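You operate a simulated robot arm through the tools that you are given. There is no shell and no other tool. Be economical: measure what you need, move in short steps, check, and stop when the job is done.

The job below is to be done with a simulated robot arm. You get a single attempt, and the scene is never put back.

## Task
Put things in order on the top of the wooden table. At the end: the black beaker stands where the yellow beaker stood; the white tissue stands on top of the ice pack; the yellow beaker stands where the purple ladle stood; the purple ladle is on the brown bands carton; whatever was shut is shut again. Leave all else as you found it, and nothing knocked over.

Only the result counts: the job must be done as asked and must still hold three seconds after the hand-in. Knocking over, shifting, dropping, spilling or breaking anything else fails it.

## Robot
A 7-joint arm with a two-finger parallel gripper, fixed in place. Base frame: the origin is at the foot of the arm, x ahead of it, y to its left, z up; the work surface is at about z = 0. Lengths are in mm, angles in degrees, forces in N, time in s.
With the tool pointing down near the work surface it reaches from about 240 to 620 mm from the base axis. Its first joint turns from -66.0 to 66.0 degrees. Payload 2.6 kg.
The tool frame sits at the grasp point between the pads (the TCP): z along the fingers, y along the line on which they close. The tips reach 30 mm beyond it. The gripper opens to 94 mm. The fingers are 28 mm wide and 10 mm thick; the gripper's body (50 by 96 mm) begins 55 mm behind the TCP.
Orientation is that of the tool frame in the base frame, as a unit quaternion [x, y, z, w]. With the fingers straight down and closing along the base's y, the tool's x points along the base's -x, its y along +y and its z along -z.

## Interface
- The arm moves only by the tool play_rows. Its argument "increments" is a list of rows, each a list of 2 entries, a list of its own where there are three numbers: the shift along the tool's x, y, z in units of 30 mm (1.0 is 30 mm), then the turn, a rotation vector about the tool's x, y, z in units of 5 degrees (1.0 is 5 degrees). In form: [[[dx, dy, dz], [wx, wy, wz]], ...]. A call has 1 to 8 rows; each row shifts and turns the commanded pose from where the row before left it, along the tool's axes as they then stand. "fingers" is the finger opening in mm, from 0 to 94, set as the call begins (left out, the last holds). A call with a number of a shift or a turn outside -1 to 1 is refused whole. A row lasts 0.2 s, in which the tool goes at most 50 mm and 8.6 degrees; a call with a longer step from one row to the next is refused whole, and so is a gripper value outside its range. Where a pose cannot be reached the arm comes as near as it can. A force on the tool above 40 N (or 10 N above the force at the start of the call, whichever is more), or a blocked arm, ends the call early, and 0.2 s more pass. The fingers move at their own pace (about 72 mm/s each) and stop on an object; they squeeze with about 44 N. The grip force told is the motor's: it shows also when the fingers shut on nothing. Time passes only in rows, and 0.2 s behind the last, so rows that do not move let the fingers close. It gives the time, the measured TCP pose, the force on the tool (base axes), the opening and the grip force at its end, in the units of the frame above (readings bear some noise).
- Cameras (640 x 400 px; columns grow to the right, rows downward): "scene" is fixed at [23.1, 426.1, 562.8]; the picture's right is [-0.85, -0.53, 0.00], its down [-0.32, 0.51, -0.80] and it looks along [0.42, -0.67, -0.61] (base axes); focal length 327 px, centre (320, 200). "wrist" rides on the gripper at [-37, 0, -58] in the tool frame; the picture's right is [0.00, -1.00, 0.00], its down [0.97, 0.00, -0.24] and it looks along [0.24, 0.00, 0.97] (tool axes); focal length 218 px, centre (320, 200).
- get_image(camera): a new picture of that camera. The clock stands still meanwhile.
- pixel_to_xyz(camera, pixels): for up to 12 pixels [column, row] of the newest picture of that camera ("zoom" is the newest enlarged one), the place [x, y, z] in the base frame of the surface seen there, good to about 2 mm. The clock stands still meanwhile.
- inspect(camera, box): a new picture of the part [left, top, right, bottom] of that camera's present view, enlarged. The clock stands still meanwhile.
- close_job(): hands the job in; it is judged then, once.

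Work in short steps. Measure before you move; look again where a grasp or a placing could have gone wrong, and mend it. You have 80 turns and 38 pictures in all, those below and enlarged ones among them. Open the gripper and draw the arm clear of the work before you hand the job in, unless the task says otherwise; then end with one line.

The tools are called after "Emit:" by a JSON object that holds its "op" and its "data". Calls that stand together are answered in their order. play_rows: Moves the arm, as the interface text tells. Its arguments: {"type":"object","properties":{"increments":{"type":"array","items":{"type":"array"}},"fingers":{"type":"number"}},"required":["increments"]} The other tools are called the same way: get_image (camera) takes a picture; pixel_to_xyz (camera, pixels) gives the place of the surface under pixels of a picture; inspect (camera, box) takes an enlarged picture of a part of a camera's view; close_job () hands the job in.

At the start:

```text
time_s: 0.0
ee_pos: [352.0, 81.2, 361.9]
tcp_rot: [0.0, 1.0, 0.001, -0.001]
contact_force: [0.2, -0.6, -0.2]
opening: 94.1
grasp_force: 0.0
```

scene: 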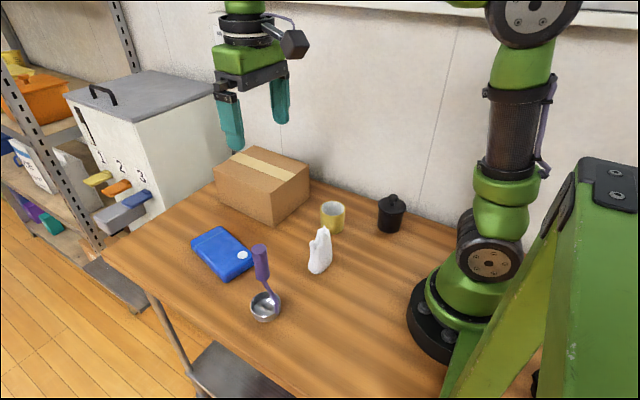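
wrist: 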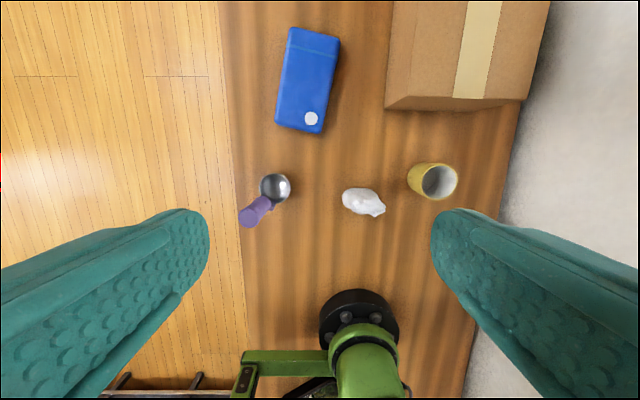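

I see ladle at scene (263,290), tissue (320,250), yellow beaker (332,216), black beaker (391,213), ice pack (222,252), carton (262,185). I enlarge and measure.

Emit:
{"op": "inspect", "data": {"camera": "scene", "box": [180, 140, 420, 330]}}

Emit:
{"op": "pixel_to_xyz", "data": {"camera": "wrist", "pixels": [[440, 182], [415, 170], [457, 182], [362, 200], [275, 188], [250, 214], [262, 206], [310, 118], [300, 80], [290, 30], [338, 40], [278, 124]]}}

Emit:
{"op": "pixel_to_xyz", "data": {"camera": "scene", "pixels": [[391, 197], [391, 206], [391, 225], [379, 215], [403, 215], [332, 205], [333, 225], [322, 230], [319, 262], [260, 248], [262, 275], [265, 305]]}}

Emit:
{"op": "pixel_to_xyz", "data": {"camera": "scene", "pixels": [[262, 165], [248, 149], [308, 178], [217, 166], [275, 183], [274, 220], [222, 252], [240, 255], [220, 228], [193, 242], [226, 279], [250, 262]]}}

```text
2.11 times, centred on (300, 235) of scene
```

zoom: 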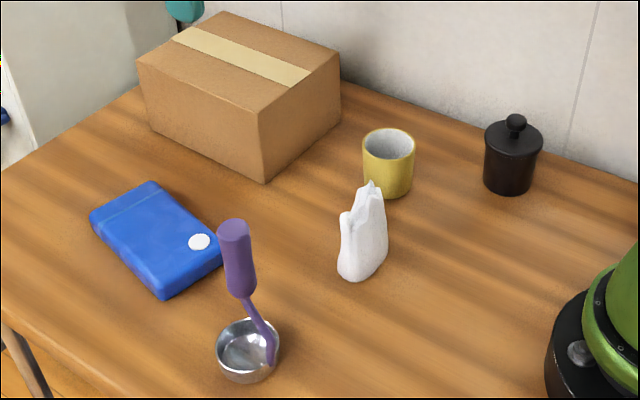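

```text
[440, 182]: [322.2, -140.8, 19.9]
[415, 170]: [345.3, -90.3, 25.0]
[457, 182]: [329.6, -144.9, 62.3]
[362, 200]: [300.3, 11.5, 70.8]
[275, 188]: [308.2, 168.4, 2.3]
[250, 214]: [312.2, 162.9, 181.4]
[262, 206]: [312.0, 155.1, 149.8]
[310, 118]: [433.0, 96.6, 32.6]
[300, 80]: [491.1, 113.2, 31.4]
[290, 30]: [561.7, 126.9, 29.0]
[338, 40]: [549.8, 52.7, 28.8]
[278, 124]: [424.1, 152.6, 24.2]
```

```text
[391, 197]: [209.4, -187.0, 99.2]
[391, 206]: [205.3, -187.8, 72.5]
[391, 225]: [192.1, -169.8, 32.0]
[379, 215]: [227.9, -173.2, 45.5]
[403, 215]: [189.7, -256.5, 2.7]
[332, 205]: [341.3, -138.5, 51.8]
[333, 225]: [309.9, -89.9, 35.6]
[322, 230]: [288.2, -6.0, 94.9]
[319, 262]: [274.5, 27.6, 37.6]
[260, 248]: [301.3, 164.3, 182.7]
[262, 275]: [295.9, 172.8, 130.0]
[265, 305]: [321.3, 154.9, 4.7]
```

```text
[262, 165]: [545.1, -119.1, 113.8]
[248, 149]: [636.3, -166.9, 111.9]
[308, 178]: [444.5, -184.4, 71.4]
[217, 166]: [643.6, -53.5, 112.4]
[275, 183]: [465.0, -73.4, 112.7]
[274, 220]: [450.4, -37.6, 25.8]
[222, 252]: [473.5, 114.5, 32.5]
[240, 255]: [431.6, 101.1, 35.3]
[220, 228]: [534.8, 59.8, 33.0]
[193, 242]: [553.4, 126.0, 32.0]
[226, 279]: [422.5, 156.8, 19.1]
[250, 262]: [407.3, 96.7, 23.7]
```

Ladle stands up on its bowl with the handle as a post. I enlarge it for the handle geometry.

Emit:
{"op": "inspect", "data": {"camera": "scene", "box": [225, 230, 305, 330]}}

Emit:
{"op": "inspect", "data": {"camera": "wrist", "box": [220, 150, 320, 240]}}

```text
4.00 times, centred on (265, 280) of scene
```

zoom: 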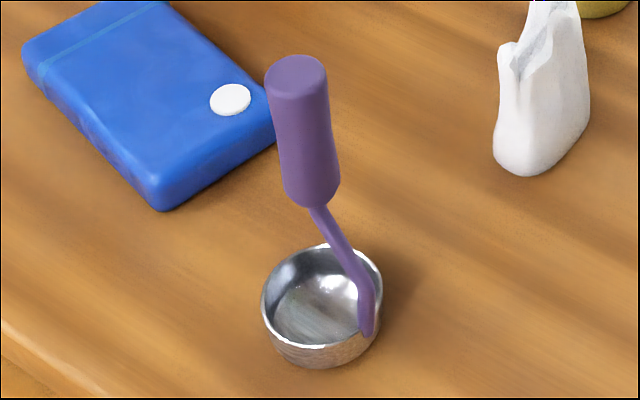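

```text
4.44 times, centred on (270, 195) of wrist
```

zoom: 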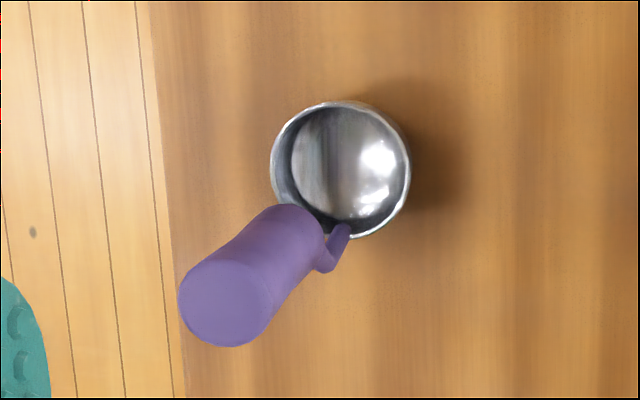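

Measuring handle top and bowl rim in the zoomed wrist picture.

Emit:
{"op": "pixel_to_xyz", "data": {"camera": "zoom", "pixels": [[228, 303], [184, 300], [265, 318], [225, 342], [225, 265], [300, 215], [316, 240], [274, 168], [408, 172], [340, 104], [358, 235], [330, 160]]}}

```text
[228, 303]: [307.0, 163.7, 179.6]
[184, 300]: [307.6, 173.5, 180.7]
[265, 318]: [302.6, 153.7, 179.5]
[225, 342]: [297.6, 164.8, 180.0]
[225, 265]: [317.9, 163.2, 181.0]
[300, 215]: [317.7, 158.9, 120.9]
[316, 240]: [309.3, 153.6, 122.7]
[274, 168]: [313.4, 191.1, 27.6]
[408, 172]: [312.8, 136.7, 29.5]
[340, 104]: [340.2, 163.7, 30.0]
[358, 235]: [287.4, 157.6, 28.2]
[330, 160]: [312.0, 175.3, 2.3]
```

Handle is vertical, centred at (307,163.5), z 110–181; bowl centre (313.5,164). Move over it and down part-way.

Emit:
{"op": "play_rows", "data": {"increments": [[[0.5, 0.915, 0], [0, 0, 0]], [[0.5, 0.915, 0], [0, 0, 0]], [[0.5, 0.915, 0], [0, 0, 0]], [[0, 0, 1], [0, 0, 0]], [[0, 0, 1], [0, 0, 0]], [[0, 0, 1], [0, 0, 0]], [[0, 0, 0], [0, 0, 0]]], "fingers": 94}}

```text
time_s: 1.6
ee_pos: [306.8, 164.2, 271.7]
tcp_rot: [0.0, 1.0, 0.0, -0.001]
contact_force: [0.3, -0.7, -0.4]
opening: 94.1
grasp_force: 0.1
```

The pose is on target; descend to z≈150 and hold before closing.

Emit:
{"op": "play_rows", "data": {"increments": [[[0, 0, 1], [0, 0, 0]], [[0, 0, 1], [0, 0, 0]], [[0, 0, 1], [0, 0, 0]], [[0, 0, 1], [0, 0, 0]], [[0, 0, 0.05], [0, 0, 0]], [[0, 0, 0], [0, 0, 0]]]}}

Emit:
{"op": "play_rows", "data": {"increments": [[[0, 0, 0], [0, 0, 0]], [[0, 0, 0], [0, 0, 0]], [[0, 0, 0], [0, 0, 0]], [[0, 0, 0], [0, 0, 0]], [[0, 0, 0], [0, 0, 0]]], "fingers": 0}}

```text
time_s: 3.0
ee_pos: [306.9, 164.7, 148.9]
tcp_rot: [0.0, 1.0, 0.0, 0.0]
contact_force: [-1.0, -0.6, 1.2]
opening: 93.9
grasp_force: 0.1
```

```text
time_s: 4.2
ee_pos: [307.1, 164.4, 149.7]
tcp_rot: [0.0, 1.0, 0.0, 0.0]
contact_force: [-0.4, 0.9, 1.0]
opening: 22.9
grasp_force: 44.2
```

Ladle held (opening 23). Lift 150 mm straight up.

Emit:
{"op": "play_rows", "data": {"increments": [[[0, 0, -0.5], [0, 0, 0]], [[0, 0, -1], [0, 0, 0]], [[0, 0, -1], [0, 0, 0]], [[0, 0, -1], [0, 0, 0]], [[0, 0, -1], [0, 0, 0]], [[0, 0, -0.5], [0, 0, 0]], [[0, 0, 0], [0, 0, 0]]]}}

Emit:
{"op": "play_rows", "data": {"increments": [[[-0.4, -0.5, 0], [0, 0, 0]], [[-0.655, -0.915, 0], [0, 0, 0]], [[-0.655, -0.915, 0], [0, 0, 0]], [[-0.655, -0.915, 0], [0, 0, 0]], [[-0.655, -0.915, 0], [0, 0, 0]], [[-0.655, -0.915, 0], [0, 0, 0]], [[0, 0, 0], [0, 0, 0]]]}}

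Emit:
{"op": "inspect", "data": {"camera": "scene", "box": [160, 60, 420, 300]}}

```text
time_s: 5.8
ee_pos: [310.0, 163.0, 299.0]
tcp_rot: [0.0, 1.0, 0.0, -0.001]
contact_force: [0.4, 0.3, -1.9]
opening: 23.1
grasp_force: 44.1
```

```text
time_s: 7.4
ee_pos: [419.9, 9.9, 301.3]
tcp_rot: [0.0, 1.0, 0.0, 0.0]
contact_force: [-0.1, -0.2, -0.7]
opening: 23.0
grasp_force: 43.7
```

```text
1.67 times, centred on (290, 180) of scene
```

zoom: 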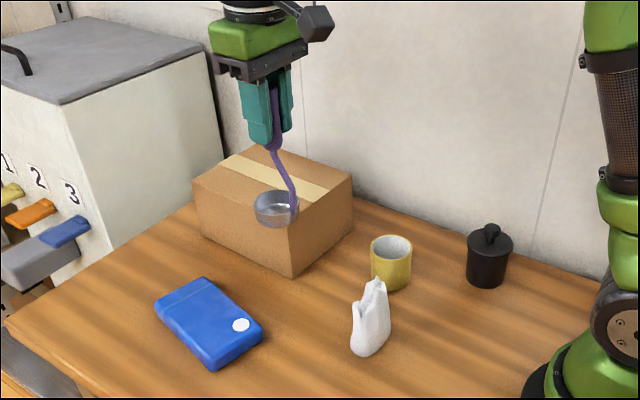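

Ladle hangs upright. Go on to over the carton (503,-110).

Emit:
{"op": "play_rows", "data": {"increments": [[[-0.6, -0.85, 0], [0, 0, 0]], [[-0.6, -0.85, 0], [0, 0, 0]], [[-0.6, -0.85, 0], [0, 0, 0]], [[-0.6, -0.85, 0], [0, 0, 0]], [[-0.387, -0.6, 0], [0, 0, 0]], [[0, 0, 0.5], [0, 0, 0]], [[0, 0, 0.5], [0, 0, 0]], [[0, 0, 0], [0, 0, 0]]]}}

Emit:
{"op": "inspect", "data": {"camera": "scene", "box": [180, 80, 340, 240]}}

Emit:
{"op": "pixel_to_xyz", "data": {"camera": "zoom", "pixels": [[320, 300], [220, 280], [280, 340], [360, 290]]}}

```text
time_s: 9.2
ee_pos: [501.2, -107.6, 269.4]
tcp_rot: [0.0, 1.0, 0.001, 0.0]
contact_force: [-0.9, 0.8, -0.7]
opening: 22.9
grasp_force: 43.5
```

```text
2.50 times, centred on (260, 160) of scene
```

zoom: 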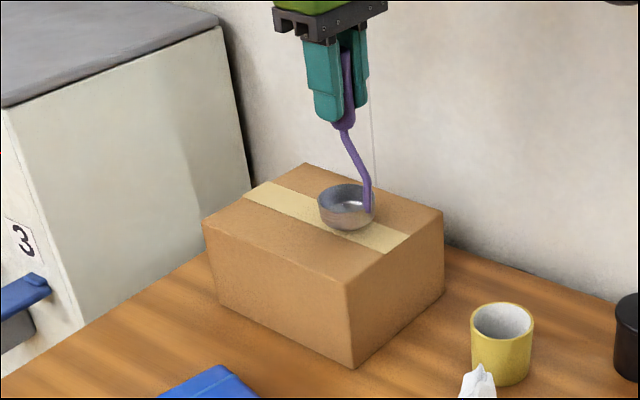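

```text
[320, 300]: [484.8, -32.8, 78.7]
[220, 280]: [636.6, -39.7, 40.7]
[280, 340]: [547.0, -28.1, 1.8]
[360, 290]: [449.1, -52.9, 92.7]
```

About 6 mm left. Lower in small steps watching the force.

Emit:
{"op": "play_rows", "data": {"increments": [[[0, 0, 0.08], [0, 0, 0]], [[0, 0, 0.08], [0, 0, 0]], [[0, 0, 0], [0, 0, 0]]]}}

```text
time_s: 10.0
ee_pos: [501.9, -107.9, 266.3]
tcp_rot: [0.0, 1.0, 0.0, 0.0]
contact_force: [-0.1, -0.8, -1.4]
opening: 22.9
grasp_force: 44.6
```

Emit:
{"op": "play_rows", "data": {"increments": [[[0, 0, 0.05], [0, 0, 0]], [[0, 0, 0.05], [0, 0, 0]], [[0, 0, 0], [0, 0, 0]]]}}

```text
time_s: 10.8
ee_pos: [500.9, -108.3, 262.3]
tcp_rot: [0.0, 1.0, -0.001, 0.001]
contact_force: [-0.4, -0.3, -1.9]
opening: 22.9
grasp_force: 44.0
```

Force (−1.9) shows no contact yet; one more small step.

Emit:
{"op": "play_rows", "data": {"increments": [[[0, 0, 0.04], [0, 0, 0]], [[0, 0, 0.03], [0, 0, 0]], [[0, 0, 0], [0, 0, 0]]]}}

Emit:
{"op": "inspect", "data": {"camera": "scene", "box": [220, 120, 320, 200]}}

```text
time_s: 11.6
ee_pos: [501.1, -108.6, 260.3]
tcp_rot: [0.0, 1.0, -0.001, 0.001]
contact_force: [-0.1, 0.9, 2.9]
opening: 23.0
grasp_force: 43.7
```

```text
5.00 times, centred on (270, 160) of scene
```

zoom: 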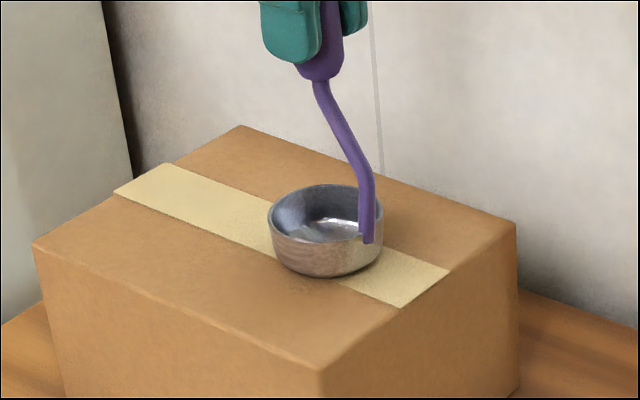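

Contact felt (+2.9 N) and the bowl sits on the carton. Open and raise straight up.

Emit:
{"op": "play_rows", "data": {"increments": [[[0, 0, 0], [0, 0, 0]], [[0, 0, 0], [0, 0, 0]], [[0, 0, 0], [0, 0, 0]], [[0, 0, -0.5], [0, 0, 0]], [[0, 0, -1], [0, 0, 0]], [[0, 0, -1], [0, 0, 0]], [[0, 0, -1], [0, 0, 0]], [[0, 0, 0], [0, 0, 0]]], "fingers": 80}}

Emit:
{"op": "inspect", "data": {"camera": "scene", "box": [180, 60, 420, 240]}}

Emit:
{"op": "pixel_to_xyz", "data": {"camera": "zoom", "pixels": [[390, 354], [416, 365], [380, 380], [363, 353], [508, 325], [486, 325], [541, 325], [516, 358]]}}

```text
time_s: 13.4
ee_pos: [501.5, -108.1, 365.7]
tcp_rot: [0.0, 1.0, 0.0, 0.001]
contact_force: [-0.5, 0.2, -0.3]
opening: 79.9
grasp_force: 0.1
```

```text
2.22 times, centred on (300, 150) of scene
```

zoom: 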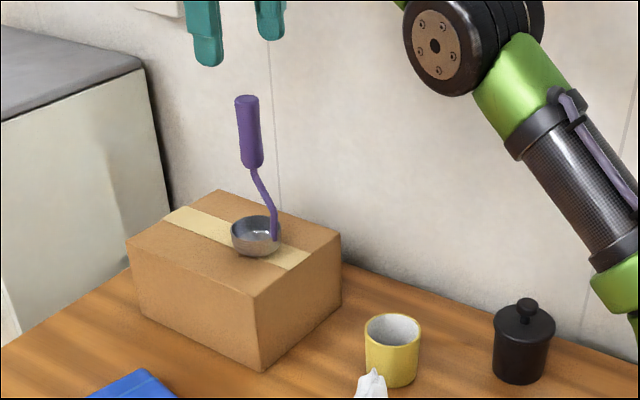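

```text
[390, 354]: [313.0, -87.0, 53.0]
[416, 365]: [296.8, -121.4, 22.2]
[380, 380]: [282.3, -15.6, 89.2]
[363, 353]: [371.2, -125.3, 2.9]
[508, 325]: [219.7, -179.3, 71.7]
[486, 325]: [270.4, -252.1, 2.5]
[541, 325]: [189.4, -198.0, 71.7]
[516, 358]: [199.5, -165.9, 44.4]
```

Ladle stands on its own. Move back to a viewing pose over the two beakers.

Emit:
{"op": "play_rows", "data": {"increments": [[[0.9, 0, 0], [0, 0, 0]], [[1, 0, 0], [0, 0, 0]], [[1, 0, 0], [0, 0, 0]], [[1, 0, 0], [0, 0, 0]], [[1, 0, 0], [0, 0, 0]], [[0.9, 0, 0], [0, 0, 0]], [[0, 0, 0], [0, 0, 0]]]}}

Emit:
{"op": "inspect", "data": {"camera": "wrist", "box": [160, 100, 480, 340]}}

```text
time_s: 15.0
ee_pos: [325.3, -107.6, 364.7]
tcp_rot: [0.001, 1.0, -0.001, 0.0]
contact_force: [0.1, -0.1, -0.1]
opening: 79.8
grasp_force: 0.0
```

```text
1.67 times, centred on (320, 220) of wrist
```

zoom: 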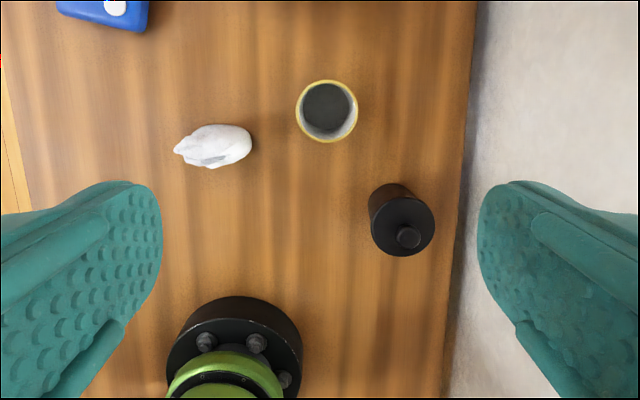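

Measure beaker rims, wall, and tissue extents in this view.

Emit:
{"op": "pixel_to_xyz", "data": {"camera": "zoom", "pixels": [[299, 111], [355, 111], [327, 83], [327, 139], [327, 110], [373, 222], [432, 225], [404, 198], [404, 253], [408, 236], [470, 100], [475, 200]]}}

Emit:
{"op": "pixel_to_xyz", "data": {"camera": "zoom", "pixels": [[180, 150], [195, 158], [210, 150], [225, 140], [240, 145], [249, 145], [215, 128], [215, 165], [235, 158], [230, 128], [190, 135], [500, 150]]}}

```text
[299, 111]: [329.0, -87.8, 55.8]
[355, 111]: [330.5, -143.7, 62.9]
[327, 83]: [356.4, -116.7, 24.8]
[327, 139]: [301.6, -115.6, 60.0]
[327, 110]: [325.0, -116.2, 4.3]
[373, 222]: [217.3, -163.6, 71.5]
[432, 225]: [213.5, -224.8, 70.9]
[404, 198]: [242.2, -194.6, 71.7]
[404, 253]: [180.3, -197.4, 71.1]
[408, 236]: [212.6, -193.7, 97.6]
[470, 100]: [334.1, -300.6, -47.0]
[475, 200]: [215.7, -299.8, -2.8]
```

```text
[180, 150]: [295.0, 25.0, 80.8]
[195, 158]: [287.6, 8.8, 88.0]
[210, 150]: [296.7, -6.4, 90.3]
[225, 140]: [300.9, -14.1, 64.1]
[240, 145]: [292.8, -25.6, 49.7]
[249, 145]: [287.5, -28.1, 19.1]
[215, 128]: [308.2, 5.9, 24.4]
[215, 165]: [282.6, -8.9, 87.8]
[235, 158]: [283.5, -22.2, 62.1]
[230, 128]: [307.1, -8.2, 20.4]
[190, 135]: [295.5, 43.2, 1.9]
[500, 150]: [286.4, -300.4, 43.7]
```

Yellow: centre (330,-115.7), r 29, height 62, empty. Descend over it, first to z≈115, check, then to 40.

Emit:
{"op": "play_rows", "data": {"increments": [[[-0.157, -0.27, 0.4], [0, 0, 0]], [[0, 0, 1], [0, 0, 0]], [[0, 0, 1], [0, 0, 0]], [[0, 0, 1], [0, 0, 0]], [[0, 0, 1], [0, 0, 0]], [[0, 0, 1], [0, 0, 0]], [[0, 0, 1], [0, 0, 0]], [[0, 0, 1], [0, 0, 0]]], "fingers": 88}}

Emit:
{"op": "play_rows", "data": {"increments": [[[0, 0, 0.4], [0, 0, 0]], [[0, 0, 0], [0, 0, 0]]]}}

```text
time_s: 16.8
ee_pos: [331.8, -117.2, 143.3]
tcp_rot: [0.0, 1.0, 0.001, 0.0]
contact_force: [0.1, -0.5, -0.6]
opening: 88.0
grasp_force: 0.1
```

```text
time_s: 17.4
ee_pos: [330.9, -116.5, 132.5]
tcp_rot: [0.0, 1.0, 0.0, 0.0]
contact_force: [0.3, 0.4, 0.2]
opening: 88.3
grasp_force: 0.0
```

On target; descend 92 mm to z≈40, then close.

Emit:
{"op": "play_rows", "data": {"increments": [[[0, 0, 1], [0, 0, 0]], [[0, 0, 1], [0, 0, 0]], [[0, 0, 0.8], [0, 0, 0]], [[0, 0, 0.25], [0, 0, 0]], [[0, 0, 0], [0, 0, 0]]]}}

Emit:
{"op": "play_rows", "data": {"increments": [[[0, 0, 0], [0, 0, 0]], [[0, 0, 0], [0, 0, 0]], [[0, 0, 0], [0, 0, 0]]], "fingers": 0}}

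```text
time_s: 18.6
ee_pos: [330.1, -117.4, 39.3]
tcp_rot: [-0.001, 1.0, 0.0, 0.0]
contact_force: [0.8, -0.1, 0.8]
opening: 88.0
grasp_force: 0.0
```

```text
time_s: 19.4
ee_pos: [331.1, -116.6, 39.1]
tcp_rot: [0.001, 1.0, -0.001, 0.0]
contact_force: [0.4, -0.7, 0.5]
opening: 60.2
grasp_force: 44.3
```

Held (opening 60). Lift 150 mm and carry to the ladle's spot (313.5,164).

Emit:
{"op": "play_rows", "data": {"increments": [[[0, 0, -0.5], [0, 0, 0]], [[0, 0, -1], [0, 0, 0]], [[0, 0, -1], [0, 0, 0]], [[0, 0, -1], [0, 0, 0]], [[0, 0, -1], [0, 0, 0]], [[0, 0, -0.5], [0, 0, 0]], [[0, 0, 0], [0, 0, 0]]]}}

Emit:
{"op": "play_rows", "data": {"increments": [[[0.07, 0.9, 0], [0, 0, 0]], [[0.07, 0.95, 0], [0, 0, 0]], [[0.07, 0.95, 0], [0, 0, 0]], [[0.07, 0.95, 0], [0, 0, 0]], [[0.07, 0.95, 0], [0, 0, 0]], [[0.07, 0.95, 0], [0, 0, 0]], [[0.07, 0.95, 0], [0, 0, 0]], [[0, 0, 0], [0, 0, 0]]]}}

Emit:
{"op": "play_rows", "data": {"increments": [[[0.07, 0.95, 0], [0, 0, 0]], [[0.02, 0.95, 0], [0, 0, 0]], [[0, 0.84, 0], [0, 0, 0]], [[0, 0, 1], [0, 0, 0]], [[0, 0, 1], [0, 0, 0]], [[0, 0, 1], [0, 0, 0]], [[0, 0, 0.5], [0, 0, 0]], [[0, 0, 0], [0, 0, 0]]]}}

```text
time_s: 21.0
ee_pos: [332.8, -116.9, 190.4]
tcp_rot: [-0.001, 1.0, 0.0, 0.0]
contact_force: [-0.9, 0.1, -0.4]
opening: 59.8
grasp_force: 43.6
```

```text
time_s: 22.8
ee_pos: [318.8, 82.0, 189.1]
tcp_rot: [-0.001, 1.0, 0.0, 0.0]
contact_force: [-0.2, 0.7, 0.2]
opening: 60.0
grasp_force: 44.2
```

```text
time_s: 24.6
ee_pos: [314.1, 164.3, 83.4]
tcp_rot: [0.0, 1.0, 0.001, 0.001]
contact_force: [1.0, -0.9, -0.2]
opening: 60.0
grasp_force: 43.6
```

Right above (314,164). Lower 41 mm then fine steps.

Emit:
{"op": "play_rows", "data": {"increments": [[[0, 0, 0.8], [0, 0, 0]], [[0, 0, 0.55], [0, 0, 0]], [[0, 0, 0.07], [0, 0, 0]], [[0, 0, 0], [0, 0, 0]]]}}

Emit:
{"op": "play_rows", "data": {"increments": [[[0, 0, 0.04], [0, 0, 0]], [[0, 0, 0], [0, 0, 0]]]}}

```text
time_s: 25.6
ee_pos: [315.1, 163.8, 42.6]
tcp_rot: [0.0, 1.0, 0.0, -0.001]
contact_force: [-0.1, 0.4, -0.7]
opening: 60.1
grasp_force: 44.7
```

```text
time_s: 26.2
ee_pos: [315.0, 163.5, 41.2]
tcp_rot: [0.0, 1.0, 0.0, 0.0]
contact_force: [-0.1, -0.6, -1.7]
opening: 60.1
grasp_force: 44.3
```

No contact yet; about 2 mm to go.

Emit:
{"op": "play_rows", "data": {"increments": [[[0, 0, 0.05], [0, 0, 0]], [[0, 0, 0.03], [0, 0, 0]], [[0, 0, 0], [0, 0, 0]]]}}

```text
time_s: 27.0
ee_pos: [314.4, 163.2, 38.0]
tcp_rot: [0.0, 1.0, 0.001, -0.001]
contact_force: [-0.8, 1.1, 0.8]
opening: 60.2
grasp_force: 44.0
```

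Contact reached (z 38, grip was at 39). Release, rise to z≈350 (slow at first).

Emit:
{"op": "play_rows", "data": {"increments": [[[0, 0, 0], [0, 0, 0]], [[0, 0, 0], [0, 0, 0]], [[0, 0, 0], [0, 0, 0]], [[0, 0, -0.5], [0, 0, 0]], [[0, 0, -1], [0, 0, 0]], [[0, 0, -1], [0, 0, 0]], [[0, 0, -1], [0, 0, 0]], [[0, 0, -1], [0, 0, 0]]], "fingers": 88}}

Emit:
{"op": "play_rows", "data": {"increments": [[[0.1, -1, -0.8], [0, 0, 0]], [[0.1, -1, -0.5], [0, 0, 0]], [[0.1, -1, 0], [0, 0, 0]], [[0, -1, 0], [0, 0, 0]], [[0, -0.5, 0], [0, 0, 0]], [[0, 0, 0], [0, 0, 0]]]}}

Emit:
{"op": "get_image", "data": {"camera": "scene"}}

Emit:
{"op": "inspect", "data": {"camera": "wrist", "box": [160, 80, 480, 280]}}

```text
time_s: 28.8
ee_pos: [314.1, 164.3, 174.2]
tcp_rot: [0.0, 1.0, 0.0, 0.0]
contact_force: [-0.3, -0.3, -0.1]
opening: 88.1
grasp_force: 0.1
```

```text
time_s: 30.2
ee_pos: [304.4, 29.4, 211.7]
tcp_rot: [0.0, 1.0, 0.0, 0.0]
contact_force: [-1.2, 0.1, 0.1]
opening: 87.7
grasp_force: 0.0
```

```text
27 pictures are left
```

scene: 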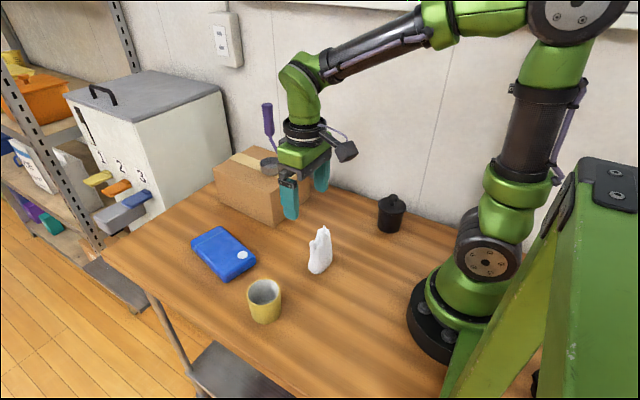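

```text
2.00 times, centred on (320, 180) of wrist
```

zoom: 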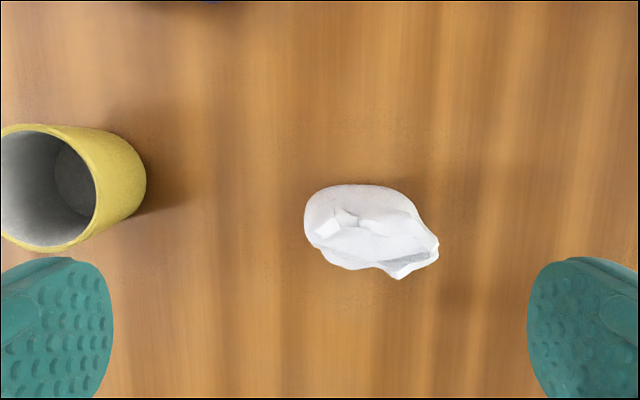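

Yellow beaker stands at the ladle's spot. Take tissue points from this view.

Emit:
{"op": "pixel_to_xyz", "data": {"camera": "zoom", "pixels": [[306, 220], [320, 192], [350, 186], [390, 190], [415, 210], [436, 245], [402, 275], [380, 266], [330, 262], [345, 218], [370, 230], [410, 235]]}}

Emit:
{"op": "inspect", "data": {"camera": "scene", "box": [290, 215, 350, 285]}}

Emit:
{"op": "pixel_to_xyz", "data": {"camera": "zoom", "pixels": [[320, 100], [320, 150], [300, 200], [320, 250], [270, 300], [350, 250], [380, 220], [320, 320]]}}

```text
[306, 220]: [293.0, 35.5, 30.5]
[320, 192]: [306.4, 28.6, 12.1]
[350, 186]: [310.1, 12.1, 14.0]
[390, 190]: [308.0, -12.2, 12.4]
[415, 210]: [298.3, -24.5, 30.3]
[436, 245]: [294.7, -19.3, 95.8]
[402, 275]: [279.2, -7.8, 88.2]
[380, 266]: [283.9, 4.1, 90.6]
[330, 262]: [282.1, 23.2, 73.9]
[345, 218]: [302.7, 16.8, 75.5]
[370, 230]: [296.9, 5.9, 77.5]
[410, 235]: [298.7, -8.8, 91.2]
```

```text
5.71 times, centred on (320, 250) of scene
```

zoom: 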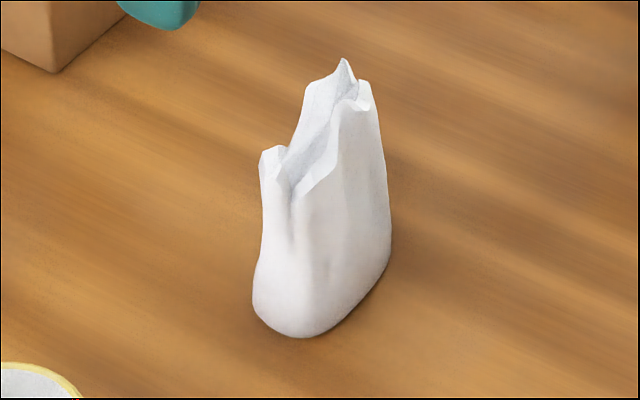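

```text
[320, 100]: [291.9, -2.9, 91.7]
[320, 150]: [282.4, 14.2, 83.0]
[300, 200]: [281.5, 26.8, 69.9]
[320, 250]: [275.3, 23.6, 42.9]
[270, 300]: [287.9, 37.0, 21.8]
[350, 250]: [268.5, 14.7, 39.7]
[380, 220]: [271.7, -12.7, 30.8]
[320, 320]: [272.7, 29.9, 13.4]
```

Tissue: ~40 (x) × 66 (y), centre ≈(290,4), height 95. Before the black beaker, look closely at its lid rim.

Emit:
{"op": "inspect", "data": {"camera": "scene", "box": [360, 185, 420, 245]}}

Emit:
{"op": "pixel_to_xyz", "data": {"camera": "zoom", "pixels": [[330, 200], [330, 250], [330, 300], [330, 350], [260, 250], [400, 250], [330, 150], [330, 90]]}}

```text
6.67 times, centred on (390, 215) of scene
```

zoom: 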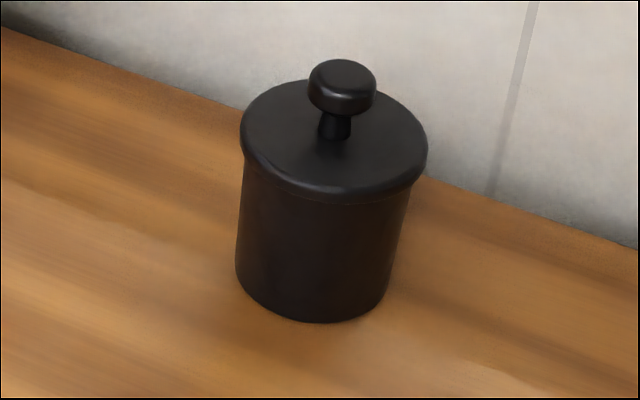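

```text
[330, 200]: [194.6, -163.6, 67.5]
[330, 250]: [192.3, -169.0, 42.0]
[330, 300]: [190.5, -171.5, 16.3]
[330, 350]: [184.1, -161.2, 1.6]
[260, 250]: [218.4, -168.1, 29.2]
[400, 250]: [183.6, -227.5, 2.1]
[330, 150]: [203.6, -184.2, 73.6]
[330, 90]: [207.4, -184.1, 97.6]
```

The lid overhangs the body, so it may come off: I'll test by the knob. Move above the knob (211,-194).

Emit:
{"op": "play_rows", "data": {"increments": [[[0.39, -0.932, 0], [0, 0, 0]], [[0.39, -0.932, 0], [0, 0, 0]], [[0.39, -0.932, 0], [0, 0, 0]], [[0.39, -0.932, 0], [0, 0, 0]], [[0.39, -0.932, 0], [0, 0, 0]], [[0.39, -0.932, 0], [0, 0, 0]], [[0.39, -0.932, 0], [0, 0, 0]], [[0.38, -0.933, 0], [0, 0, 0]]], "fingers": 60}}

Emit:
{"op": "play_rows", "data": {"increments": [[[0, 0, 1], [0, 0, 0]], [[0, 0, 0.5], [0, 0, 0]], [[0, 0, 0], [0, 0, 0]]]}}

Emit:
{"op": "inspect", "data": {"camera": "wrist", "box": [160, 100, 480, 340]}}

```text
time_s: 32.0
ee_pos: [212.8, -195.9, 209.6]
tcp_rot: [-0.001, 1.0, 0.0, -0.001]
contact_force: [-0.5, 0.7, -0.3]
opening: 59.9
grasp_force: 0.0
```

```text
time_s: 32.8
ee_pos: [210.9, -194.4, 166.6]
tcp_rot: [0.0, 1.0, 0.0, 0.0]
contact_force: [0.1, 0.2, -0.2]
opening: 59.8
grasp_force: 0.0
```

```text
1.67 times, centred on (320, 220) of wrist
```

zoom: 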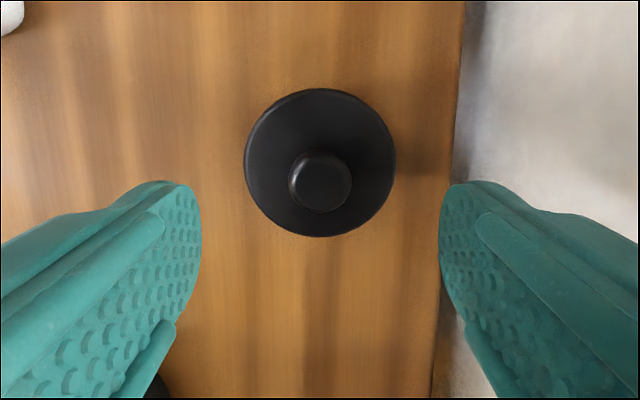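

Knob is centred at column 320. Descend to z≈107 (tips just above the lid), close on the knob.

Emit:
{"op": "play_rows", "data": {"increments": [[[0, 0, 1], [0, 0, 0]], [[0, 0, 0.8], [0, 0, 0]], [[0, 0, 0.18], [0, 0, 0]], [[0, 0, 0], [0, 0, 0]]]}}

Emit:
{"op": "play_rows", "data": {"increments": [[[0, 0, 0], [0, 0, 0]], [[0, 0, 0], [0, 0, 0]], [[0, 0, 0], [0, 0, 0]], [[0, 0, 0], [0, 0, 0]]], "fingers": 0}}

```text
time_s: 33.8
ee_pos: [212.2, -195.6, 107.8]
tcp_rot: [0.0, 1.0, -0.001, 0.0]
contact_force: [-0.2, -0.9, 0.3]
opening: 60.1
grasp_force: 0.1
```

```text
time_s: 34.8
ee_pos: [213.7, -195.6, 107.6]
tcp_rot: [0.0, 1.0, 0.0, 0.0]
contact_force: [-0.1, -0.2, 0.7]
opening: 20.1
grasp_force: 44.2
```

Knob held (20 mm). Lift gently 12 mm and look.

Emit:
{"op": "play_rows", "data": {"increments": [[[0, 0, -0.2], [0, 0, 0]], [[0, 0, -0.2], [0, 0, 0]], [[0, 0, 0], [0, 0, 0]]]}}

Emit:
{"op": "inspect", "data": {"camera": "scene", "box": [350, 165, 430, 245]}}

```text
time_s: 35.6
ee_pos: [212.2, -195.0, 120.0]
tcp_rot: [0.0, 1.0, -0.001, -0.001]
contact_force: [-0.1, -0.5, -1.0]
opening: 20.1
grasp_force: 44.1
```

```text
5.00 times, centred on (390, 205) of scene
```

zoom: 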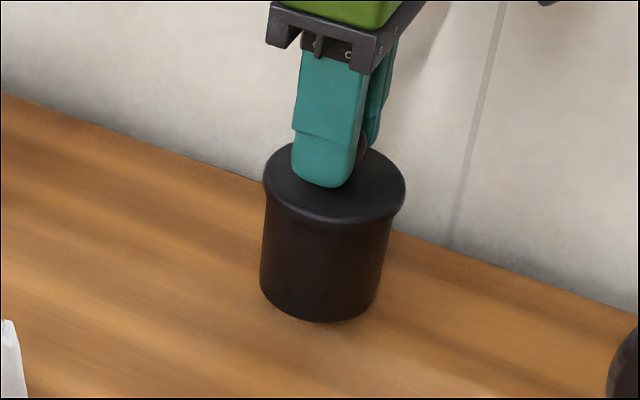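

Rim and base both rose ~4.5 px: the whole shut beaker hangs from the knob. Carry it low and gently toward (330,-116).

Emit:
{"op": "play_rows", "data": {"increments": [[[-0.2, 0.13, 0], [0, 0, 0]], [[-0.4, 0.264, 0], [0, 0, 0]], [[-0.4, 0.264, 0], [0, 0, 0]], [[-0.4, 0.264, 0], [0, 0, 0]], [[-0.4, 0.264, 0], [0, 0, 0]], [[-0.2, 0.13, 0], [0, 0, 0]], [[0, 0, 0], [0, 0, 0]]]}}

Emit:
{"op": "inspect", "data": {"camera": "scene", "box": [310, 155, 410, 255]}}

```text
time_s: 37.2
ee_pos: [270.9, -154.7, 120.4]
tcp_rot: [0.0, 1.0, 0.0, 0.0]
contact_force: [0.5, 0.8, 0.4]
opening: 19.9
grasp_force: 44.1
```

```text
4.00 times, centred on (360, 205) of scene
```

zoom: 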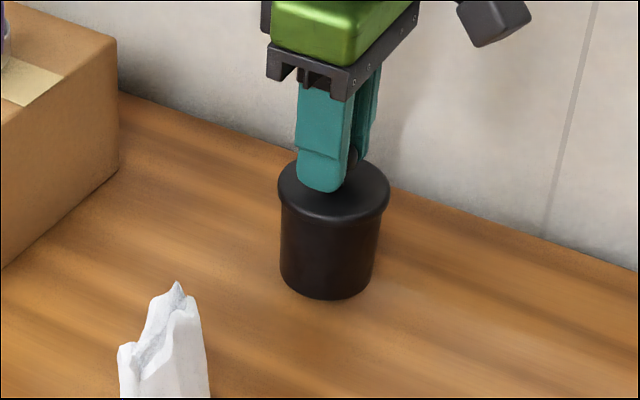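

Still shut and hanging straight. Finish the carry.

Emit:
{"op": "play_rows", "data": {"increments": [[[-0.2, 0.13, 0], [0, 0, 0]], [[-0.4, 0.264, 0], [0, 0, 0]], [[-0.4, 0.264, 0], [0, 0, 0]], [[-0.4, 0.264, 0], [0, 0, 0]], [[-0.367, 0.253, 0], [0, 0, 0]], [[-0.2, 0.13, 0], [0, 0, 0]], [[0, 0, 0.2], [0, 0, 0]], [[0, 0, 0.1], [0, 0, 0]]]}}

Emit:
{"op": "play_rows", "data": {"increments": [[[0, 0, 0.05], [0, 0, 0]], [[0, 0, 0], [0, 0, 0]]]}}

```text
time_s: 39.0
ee_pos: [330.8, -115.4, 112.3]
tcp_rot: [0.001, 1.0, 0.001, 0.001]
contact_force: [0.6, -0.2, 0.1]
opening: 20.2
grasp_force: 44.0
```

```text
time_s: 39.6
ee_pos: [329.4, -116.2, 109.3]
tcp_rot: [0.0, 1.0, 0.0, 0.0]
contact_force: [0.6, 0.7, -0.8]
opening: 20.0
grasp_force: 43.7
```

Grip was at z≈107.6; lower the last ~2 mm.

Emit:
{"op": "play_rows", "data": {"increments": [[[0, 0, 0.04], [0, 0, 0]], [[0, 0, 0.03], [0, 0, 0]], [[0, 0, 0], [0, 0, 0]]]}}

```text
time_s: 40.4
ee_pos: [331.3, -116.1, 107.5]
tcp_rot: [0.0, 1.0, 0.0, 0.0]
contact_force: [1.3, 0.5, -1.0]
opening: 20.1
grasp_force: 43.8
```

Emit:
{"op": "play_rows", "data": {"increments": [[[0, 0, 0.03], [0, 0, 0]], [[0, 0, 0.03], [0, 0, 0]], [[0, 0, 0], [0, 0, 0]]]}}

```text
time_s: 41.2
ee_pos: [332.0, -116.2, 106.9]
tcp_rot: [0.0, 1.0, 0.001, 0.001]
contact_force: [-5.1, 4.0, 18.0]
opening: 20.1
grasp_force: 44.6
```

Firm contact (18 N). Ease up 1 mm, release and rise.

Emit:
{"op": "play_rows", "data": {"increments": [[[0, 0, -0.03], [0, 0, 0]], [[0, 0, 0], [0, 0, 0]]]}}

Emit:
{"op": "play_rows", "data": {"increments": [[[0, 0, 0], [0, 0, 0]], [[0, 0, 0], [0, 0, 0]], [[0, 0, -0.4], [0, 0, 0]], [[0, 0, -1], [0, 0, 0]], [[0, 0, -1], [0, 0, 0]], [[0, 0, -1], [0, 0, 0]], [[0, 0, -1], [0, 0, 0]], [[0, 0, 0], [0, 0, 0]]], "fingers": 60}}

Emit:
{"op": "inspect", "data": {"camera": "wrist", "box": [160, 80, 480, 280]}}

Emit:
{"op": "get_image", "data": {"camera": "scene"}}

```text
time_s: 41.8
ee_pos: [331.6, -116.6, 107.3]
tcp_rot: [-0.001, 1.0, 0.001, 0.001]
contact_force: [2.2, 0.9, 6.9]
opening: 20.0
grasp_force: 44.6
```

```text
time_s: 43.6
ee_pos: [330.6, -115.3, 239.1]
tcp_rot: [0.0, 1.0, 0.001, 0.0]
contact_force: [-1.0, -0.1, 0.0]
opening: 59.9
grasp_force: 0.1
```

```text
2.00 times, centred on (320, 180) of wrist
```

zoom: 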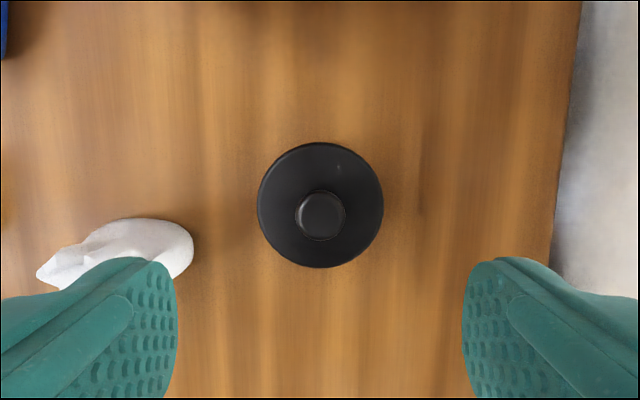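

```text
19 pictures are left
```

scene: 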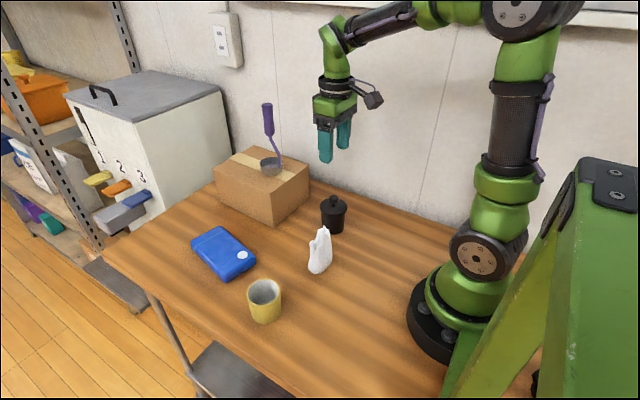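

Black beaker stands shut at the yellow's place. Check its position, then move over the tissue (289,2) and begin turning 90°.

Emit:
{"op": "pixel_to_xyz", "data": {"camera": "wrist", "pixels": [[290, 182], [350, 182], [320, 153], [320, 212]]}}

Emit:
{"op": "play_rows", "data": {"increments": [[[0.35, 0.98, 0], [0, 0, 0]], [[0.35, 0.98, 0], [0, 0, 0]], [[0.35, 0.98, 0], [0, 0, 0]], [[0.34, 0.98, 0], [0, 0, 0]], [[0, 0, 0], [0, 0, 1]], [[0, 0, 0], [0, 0, 1]], [[0, 0, 0], [0, 0, 1]], [[0, 0, 0], [0, 0, 1]]], "fingers": 88}}

Emit:
{"op": "play_rows", "data": {"increments": [[[0, 0, 0], [0, 0, 1]], [[0, 0, 0], [0, 0, 1]], [[0, 0, 0], [0, 0, 1]], [[0, 0, 0], [0, 0, 1]], [[0, 0, 0], [0, 0, 1]], [[0, 0, 0], [0, 0, 1]], [[0, 0, 0], [0, 0, 1]], [[0, 0, 0], [0, 0, 1]]]}}

Emit:
{"op": "play_rows", "data": {"increments": [[[0, 0, 0], [0, 0, 1]], [[0, 0, 0], [0, 0, 1]], [[0, 0, 0], [0, 0, 1]], [[0, 0, 0], [0, 0, 1]], [[0, 0, 0], [0, 0, 1]], [[0, 0, 0], [0, 0, 1]], [[0, 0, 0], [0, 0, 0]]]}}

Emit:
{"op": "inspect", "data": {"camera": "wrist", "box": [160, 80, 480, 280]}}

```text
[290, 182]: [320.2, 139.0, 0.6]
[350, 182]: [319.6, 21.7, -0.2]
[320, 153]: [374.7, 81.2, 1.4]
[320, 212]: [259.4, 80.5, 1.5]
```

```text
time_s: 45.4
ee_pos: [289.4, 0.8, 238.8]
tcp_rot: [0.175, 0.985, 0.0, 0.001]
contact_force: [-0.1, 0.8, 0.6]
opening: 88.2
grasp_force: 0.0
```

```text
time_s: 47.2
ee_pos: [288.6, 2.5, 239.9]
tcp_rot: [0.501, 0.865, -0.001, 0.0]
contact_force: [-0.8, -0.2, 0.1]
opening: 87.9
grasp_force: 0.0
```

```text
time_s: 48.8
ee_pos: [290.1, 1.3, 239.6]
tcp_rot: [0.707, 0.707, 0.001, 0.0]
contact_force: [-0.5, 0.2, -1.2]
opening: 87.9
grasp_force: 0.0
```

```text
2.00 times, centred on (320, 180) of wrist
```

zoom: 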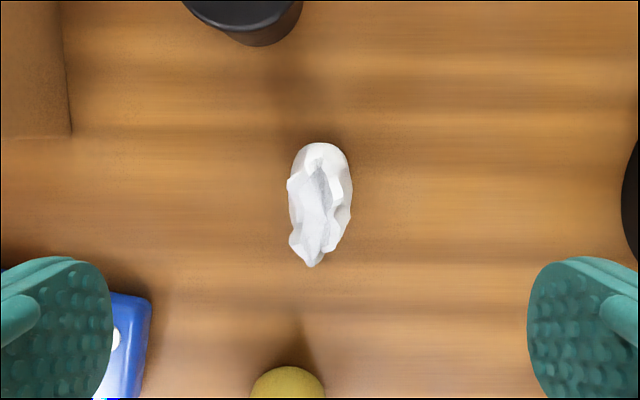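

Tissue is centred between the fingers (col 320). Descend to z≈50 and close.

Emit:
{"op": "play_rows", "data": {"increments": [[[0, 0, 1], [0, 0, 0]], [[0, 0, 1], [0, 0, 0]], [[0, 0, 1], [0, 0, 0]], [[0, 0, 1], [0, 0, 0]], [[0, 0, 1], [0, 0, 0]], [[0, 0, 1], [0, 0, 0]], [[0, 0, 0.3], [0, 0, 0]], [[0, 0, 0], [0, 0, 0]]]}}

Emit:
{"op": "play_rows", "data": {"increments": [[[0, 0, 0], [0, 0, 0]], [[0, 0, 0], [0, 0, 0]], [[0, 0, 0], [0, 0, 0]], [[0, 0, 0], [0, 0, 0]], [[0, 0, 0], [0, 0, 0]]], "fingers": 0}}

Emit:
{"op": "inspect", "data": {"camera": "scene", "box": [280, 170, 380, 290]}}

```text
time_s: 50.6
ee_pos: [289.5, -0.3, 49.3]
tcp_rot: [0.707, 0.707, 0.0, 0.0]
contact_force: [-0.2, 0.1, -0.3]
opening: 88.2
grasp_force: 0.0
```

```text
time_s: 51.8
ee_pos: [290.0, -0.3, 49.6]
tcp_rot: [0.707, 0.708, 0.0, 0.0]
contact_force: [1.2, 0.0, 0.4]
opening: 38.1
grasp_force: 44.3
```

```text
3.33 times, centred on (330, 230) of scene
```

zoom: 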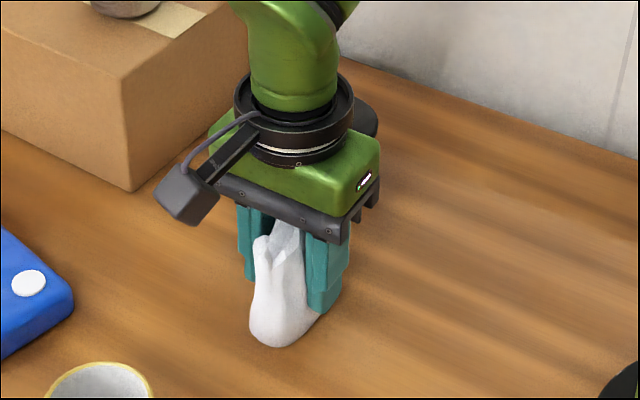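

Held (38 mm). Lift ~110 mm, then check.

Emit:
{"op": "play_rows", "data": {"increments": [[[0, 0, -0.4], [0, 0, 0]], [[0, 0, -0.8], [0, 0, 0]], [[0, 0, -1], [0, 0, 0]], [[0, 0, -1], [0, 0, 0]], [[0, 0, -0.5], [0, 0, 0]], [[0, 0, 0], [0, 0, 0]]]}}

Emit:
{"op": "inspect", "data": {"camera": "scene", "box": [180, 130, 420, 310]}}

Emit:
{"op": "pixel_to_xyz", "data": {"camera": "zoom", "pixels": [[90, 215], [35, 250], [105, 320], [160, 300], [70, 250], [105, 270], [130, 240], [140, 270], [90, 240], [120, 300], [75, 230], [60, 262]]}}

```text
time_s: 53.2
ee_pos: [288.6, 2.4, 162.1]
tcp_rot: [0.708, 0.707, 0.0, 0.0]
contact_force: [0.4, -1.1, -0.3]
opening: 38.1
grasp_force: 44.1
```

```text
2.22 times, centred on (300, 220) of scene
```

zoom: 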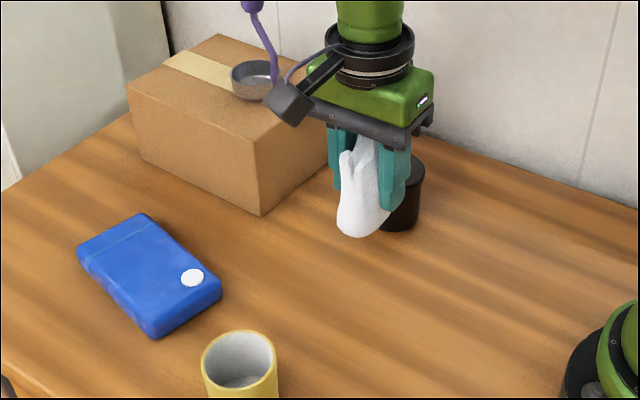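

```text
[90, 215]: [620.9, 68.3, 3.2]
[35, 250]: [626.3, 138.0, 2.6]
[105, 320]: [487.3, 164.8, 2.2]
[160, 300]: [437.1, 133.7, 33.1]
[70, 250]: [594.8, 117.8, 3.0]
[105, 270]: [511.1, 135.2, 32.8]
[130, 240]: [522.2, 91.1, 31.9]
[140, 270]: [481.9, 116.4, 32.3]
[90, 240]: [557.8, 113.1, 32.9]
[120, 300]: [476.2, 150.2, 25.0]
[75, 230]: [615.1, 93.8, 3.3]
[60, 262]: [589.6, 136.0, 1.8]
```

Tissue upright in the grip, ice pack centre ≈(487,106), axis −12.6°. Translate over it, then turn back ~77.5°.

Emit:
{"op": "play_rows", "data": {"increments": [[[0.433, 0.835, 0], [0, 0, 0]], [[0.433, 0.835, 0], [0, 0, 0]], [[0.433, 0.835, 0], [0, 0, 0]], [[0.433, 0.835, 0], [0, 0, 0]], [[0.433, 0.835, 0], [0, 0, 0]], [[0.433, 0.835, 0], [0, 0, 0]], [[0.433, 0.835, 0], [0, 0, 0]], [[0.433, 0.835, 0], [0, 0, 0]]]}}

Emit:
{"op": "play_rows", "data": {"increments": [[[0, 0, 0], [0, 0, -1]], [[0, 0, 0], [0, 0, -1]], [[0, 0, 0], [0, 0, -1]], [[0, 0, 0], [0, 0, -1]], [[0, 0, 0], [0, 0, -1]], [[0, 0, 0], [0, 0, -1]], [[0, 0, 0], [0, 0, -1]], [[0, 0, 0], [0, 0, -1]]]}}

Emit:
{"op": "play_rows", "data": {"increments": [[[0, 0, 0], [0, 0, -1]], [[0, 0, 0], [0, 0, -1]], [[0, 0, 0], [0, 0, -1]], [[0, 0, 0], [0, 0, -1]], [[0, 0, 0], [0, 0, -1]], [[0, 0, 0], [0, 0, -1]], [[0, 0, 0], [0, 0, -1]], [[0, 0, 0], [0, 0, -0.5]]]}}

Emit:
{"op": "inspect", "data": {"camera": "scene", "box": [140, 140, 340, 300]}}

Emit:
{"op": "get_image", "data": {"camera": "wrist"}}

```text
time_s: 55.0
ee_pos: [489.5, 105.9, 159.9]
tcp_rot: [0.707, 0.707, 0.001, 0.0]
contact_force: [1.1, 0.0, 0.2]
opening: 37.9
grasp_force: 44.3
```

```text
time_s: 56.8
ee_pos: [488.8, 105.1, 160.7]
tcp_rot: [0.422, 0.907, -0.001, 0.0]
contact_force: [0.1, 0.0, -0.3]
opening: 37.8
grasp_force: 43.7
```

```text
time_s: 58.6
ee_pos: [489.0, 104.0, 160.7]
tcp_rot: [0.108, 0.994, 0.0, 0.0]
contact_force: [0.2, -0.3, 0.1]
opening: 37.5
grasp_force: 43.7
```

```text
2.50 times, centred on (240, 220) of scene
```

zoom: 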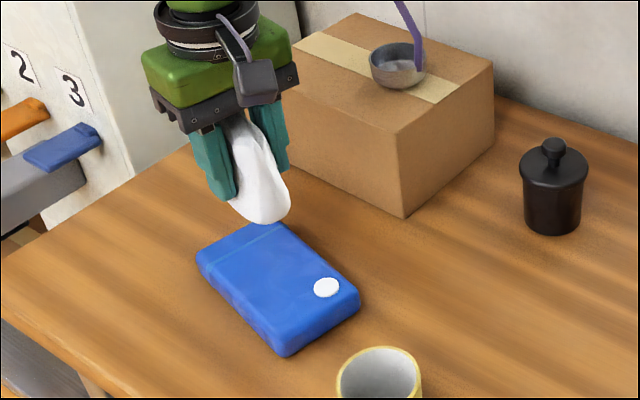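

```text
14 pictures are left
```

wrist: 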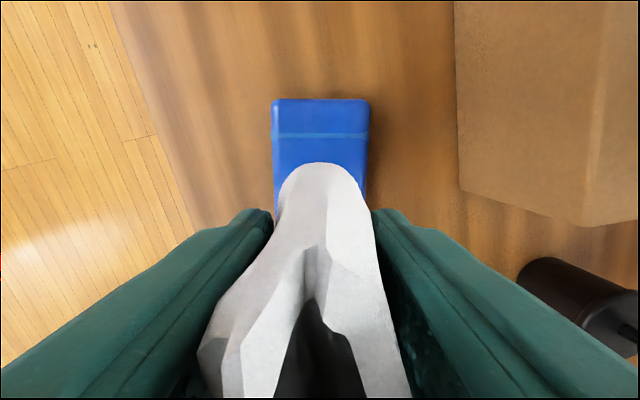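

Pack is aligned and centred (col 320). Lower 72 mm, then fine.

Emit:
{"op": "play_rows", "data": {"increments": [[[0, 0, 1], [0, 0, 0]], [[0, 0, 0.8], [0, 0, 0]], [[0, 0, 0.5], [0, 0, 0]], [[0, 0, 0.1], [0, 0, 0]], [[0, 0, 0], [0, 0, 0]]]}}

Emit:
{"op": "play_rows", "data": {"increments": [[[0, 0, 0.07], [0, 0, 0]], [[0, 0, 0.05], [0, 0, 0]], [[0, 0, 0], [0, 0, 0]]]}}

Emit:
{"op": "inspect", "data": {"camera": "scene", "box": [170, 190, 270, 290]}}

```text
time_s: 59.8
ee_pos: [488.3, 105.1, 87.1]
tcp_rot: [0.109, 0.994, -0.001, 0.0]
contact_force: [-0.5, -0.5, -0.2]
opening: 37.8
grasp_force: 44.2
```

```text
time_s: 60.6
ee_pos: [488.9, 103.9, 86.3]
tcp_rot: [0.109, 0.994, 0.0, 0.0]
contact_force: [-0.3, 0.0, -0.3]
opening: 38.0
grasp_force: 43.6
```

```text
4.00 times, centred on (220, 240) of scene
```

zoom: 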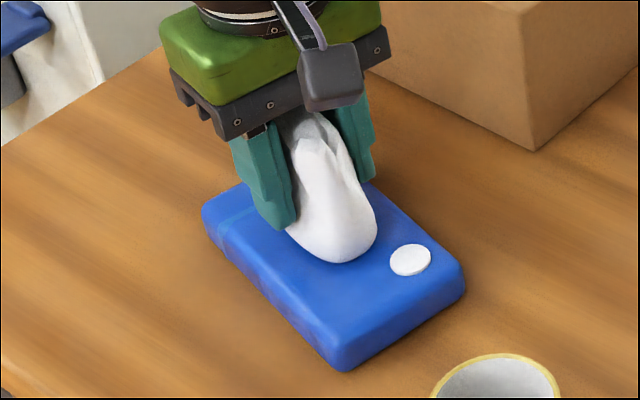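

Nearly down; tissue sits clear of the cap. Lower in ~2 mm steps.

Emit:
{"op": "play_rows", "data": {"increments": [[[0, 0, 0.04], [0, 0, 0]], [[0, 0, 0.03], [0, 0, 0]], [[0, 0, 0], [0, 0, 0]]]}}

```text
time_s: 61.4
ee_pos: [488.9, 104.5, 81.9]
tcp_rot: [0.108, 0.994, 0.0, 0.0]
contact_force: [-0.2, -0.7, -0.7]
opening: 37.8
grasp_force: 43.7
```

Emit:
{"op": "play_rows", "data": {"increments": [[[0, 0, 0.03], [0, 0, 0]], [[0, 0, 0.02], [0, 0, 0]], [[0, 0, 0], [0, 0, 0]]]}}

```text
time_s: 62.2
ee_pos: [489.2, 105.4, 82.2]
tcp_rot: [0.108, 0.994, 0.0, 0.0]
contact_force: [-0.5, -0.4, 0.0]
opening: 37.9
grasp_force: 43.7
```

No clear contact yet; another 1.5 mm.

Emit:
{"op": "play_rows", "data": {"increments": [[[0, 0, 0.03], [0, 0, 0]], [[0, 0, 0.02], [0, 0, 0]], [[0, 0, 0], [0, 0, 0]]]}}

Emit:
{"op": "inspect", "data": {"camera": "scene", "box": [190, 200, 260, 270]}}

```text
time_s: 63.0
ee_pos: [489.0, 104.9, 80.4]
tcp_rot: [0.109, 0.994, 0.0, 0.001]
contact_force: [-0.4, -0.3, -0.1]
opening: 37.7
grasp_force: 44.2
```

```text
5.71 times, centred on (225, 235) of scene
```

zoom: 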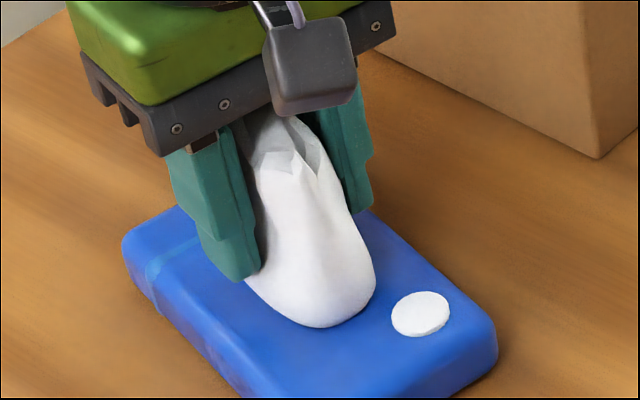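

Looks almost touching; one more small step watching force.

Emit:
{"op": "play_rows", "data": {"increments": [[[0, 0, 0.03], [0, 0, 0]], [[0, 0, 0.02], [0, 0, 0]], [[0, 0, 0], [0, 0, 0]]]}}

```text
time_s: 63.8
ee_pos: [490.1, 105.0, 79.4]
tcp_rot: [0.109, 0.994, 0.0, 0.001]
contact_force: [-2.2, -1.4, 6.1]
opening: 37.8
grasp_force: 43.9
```

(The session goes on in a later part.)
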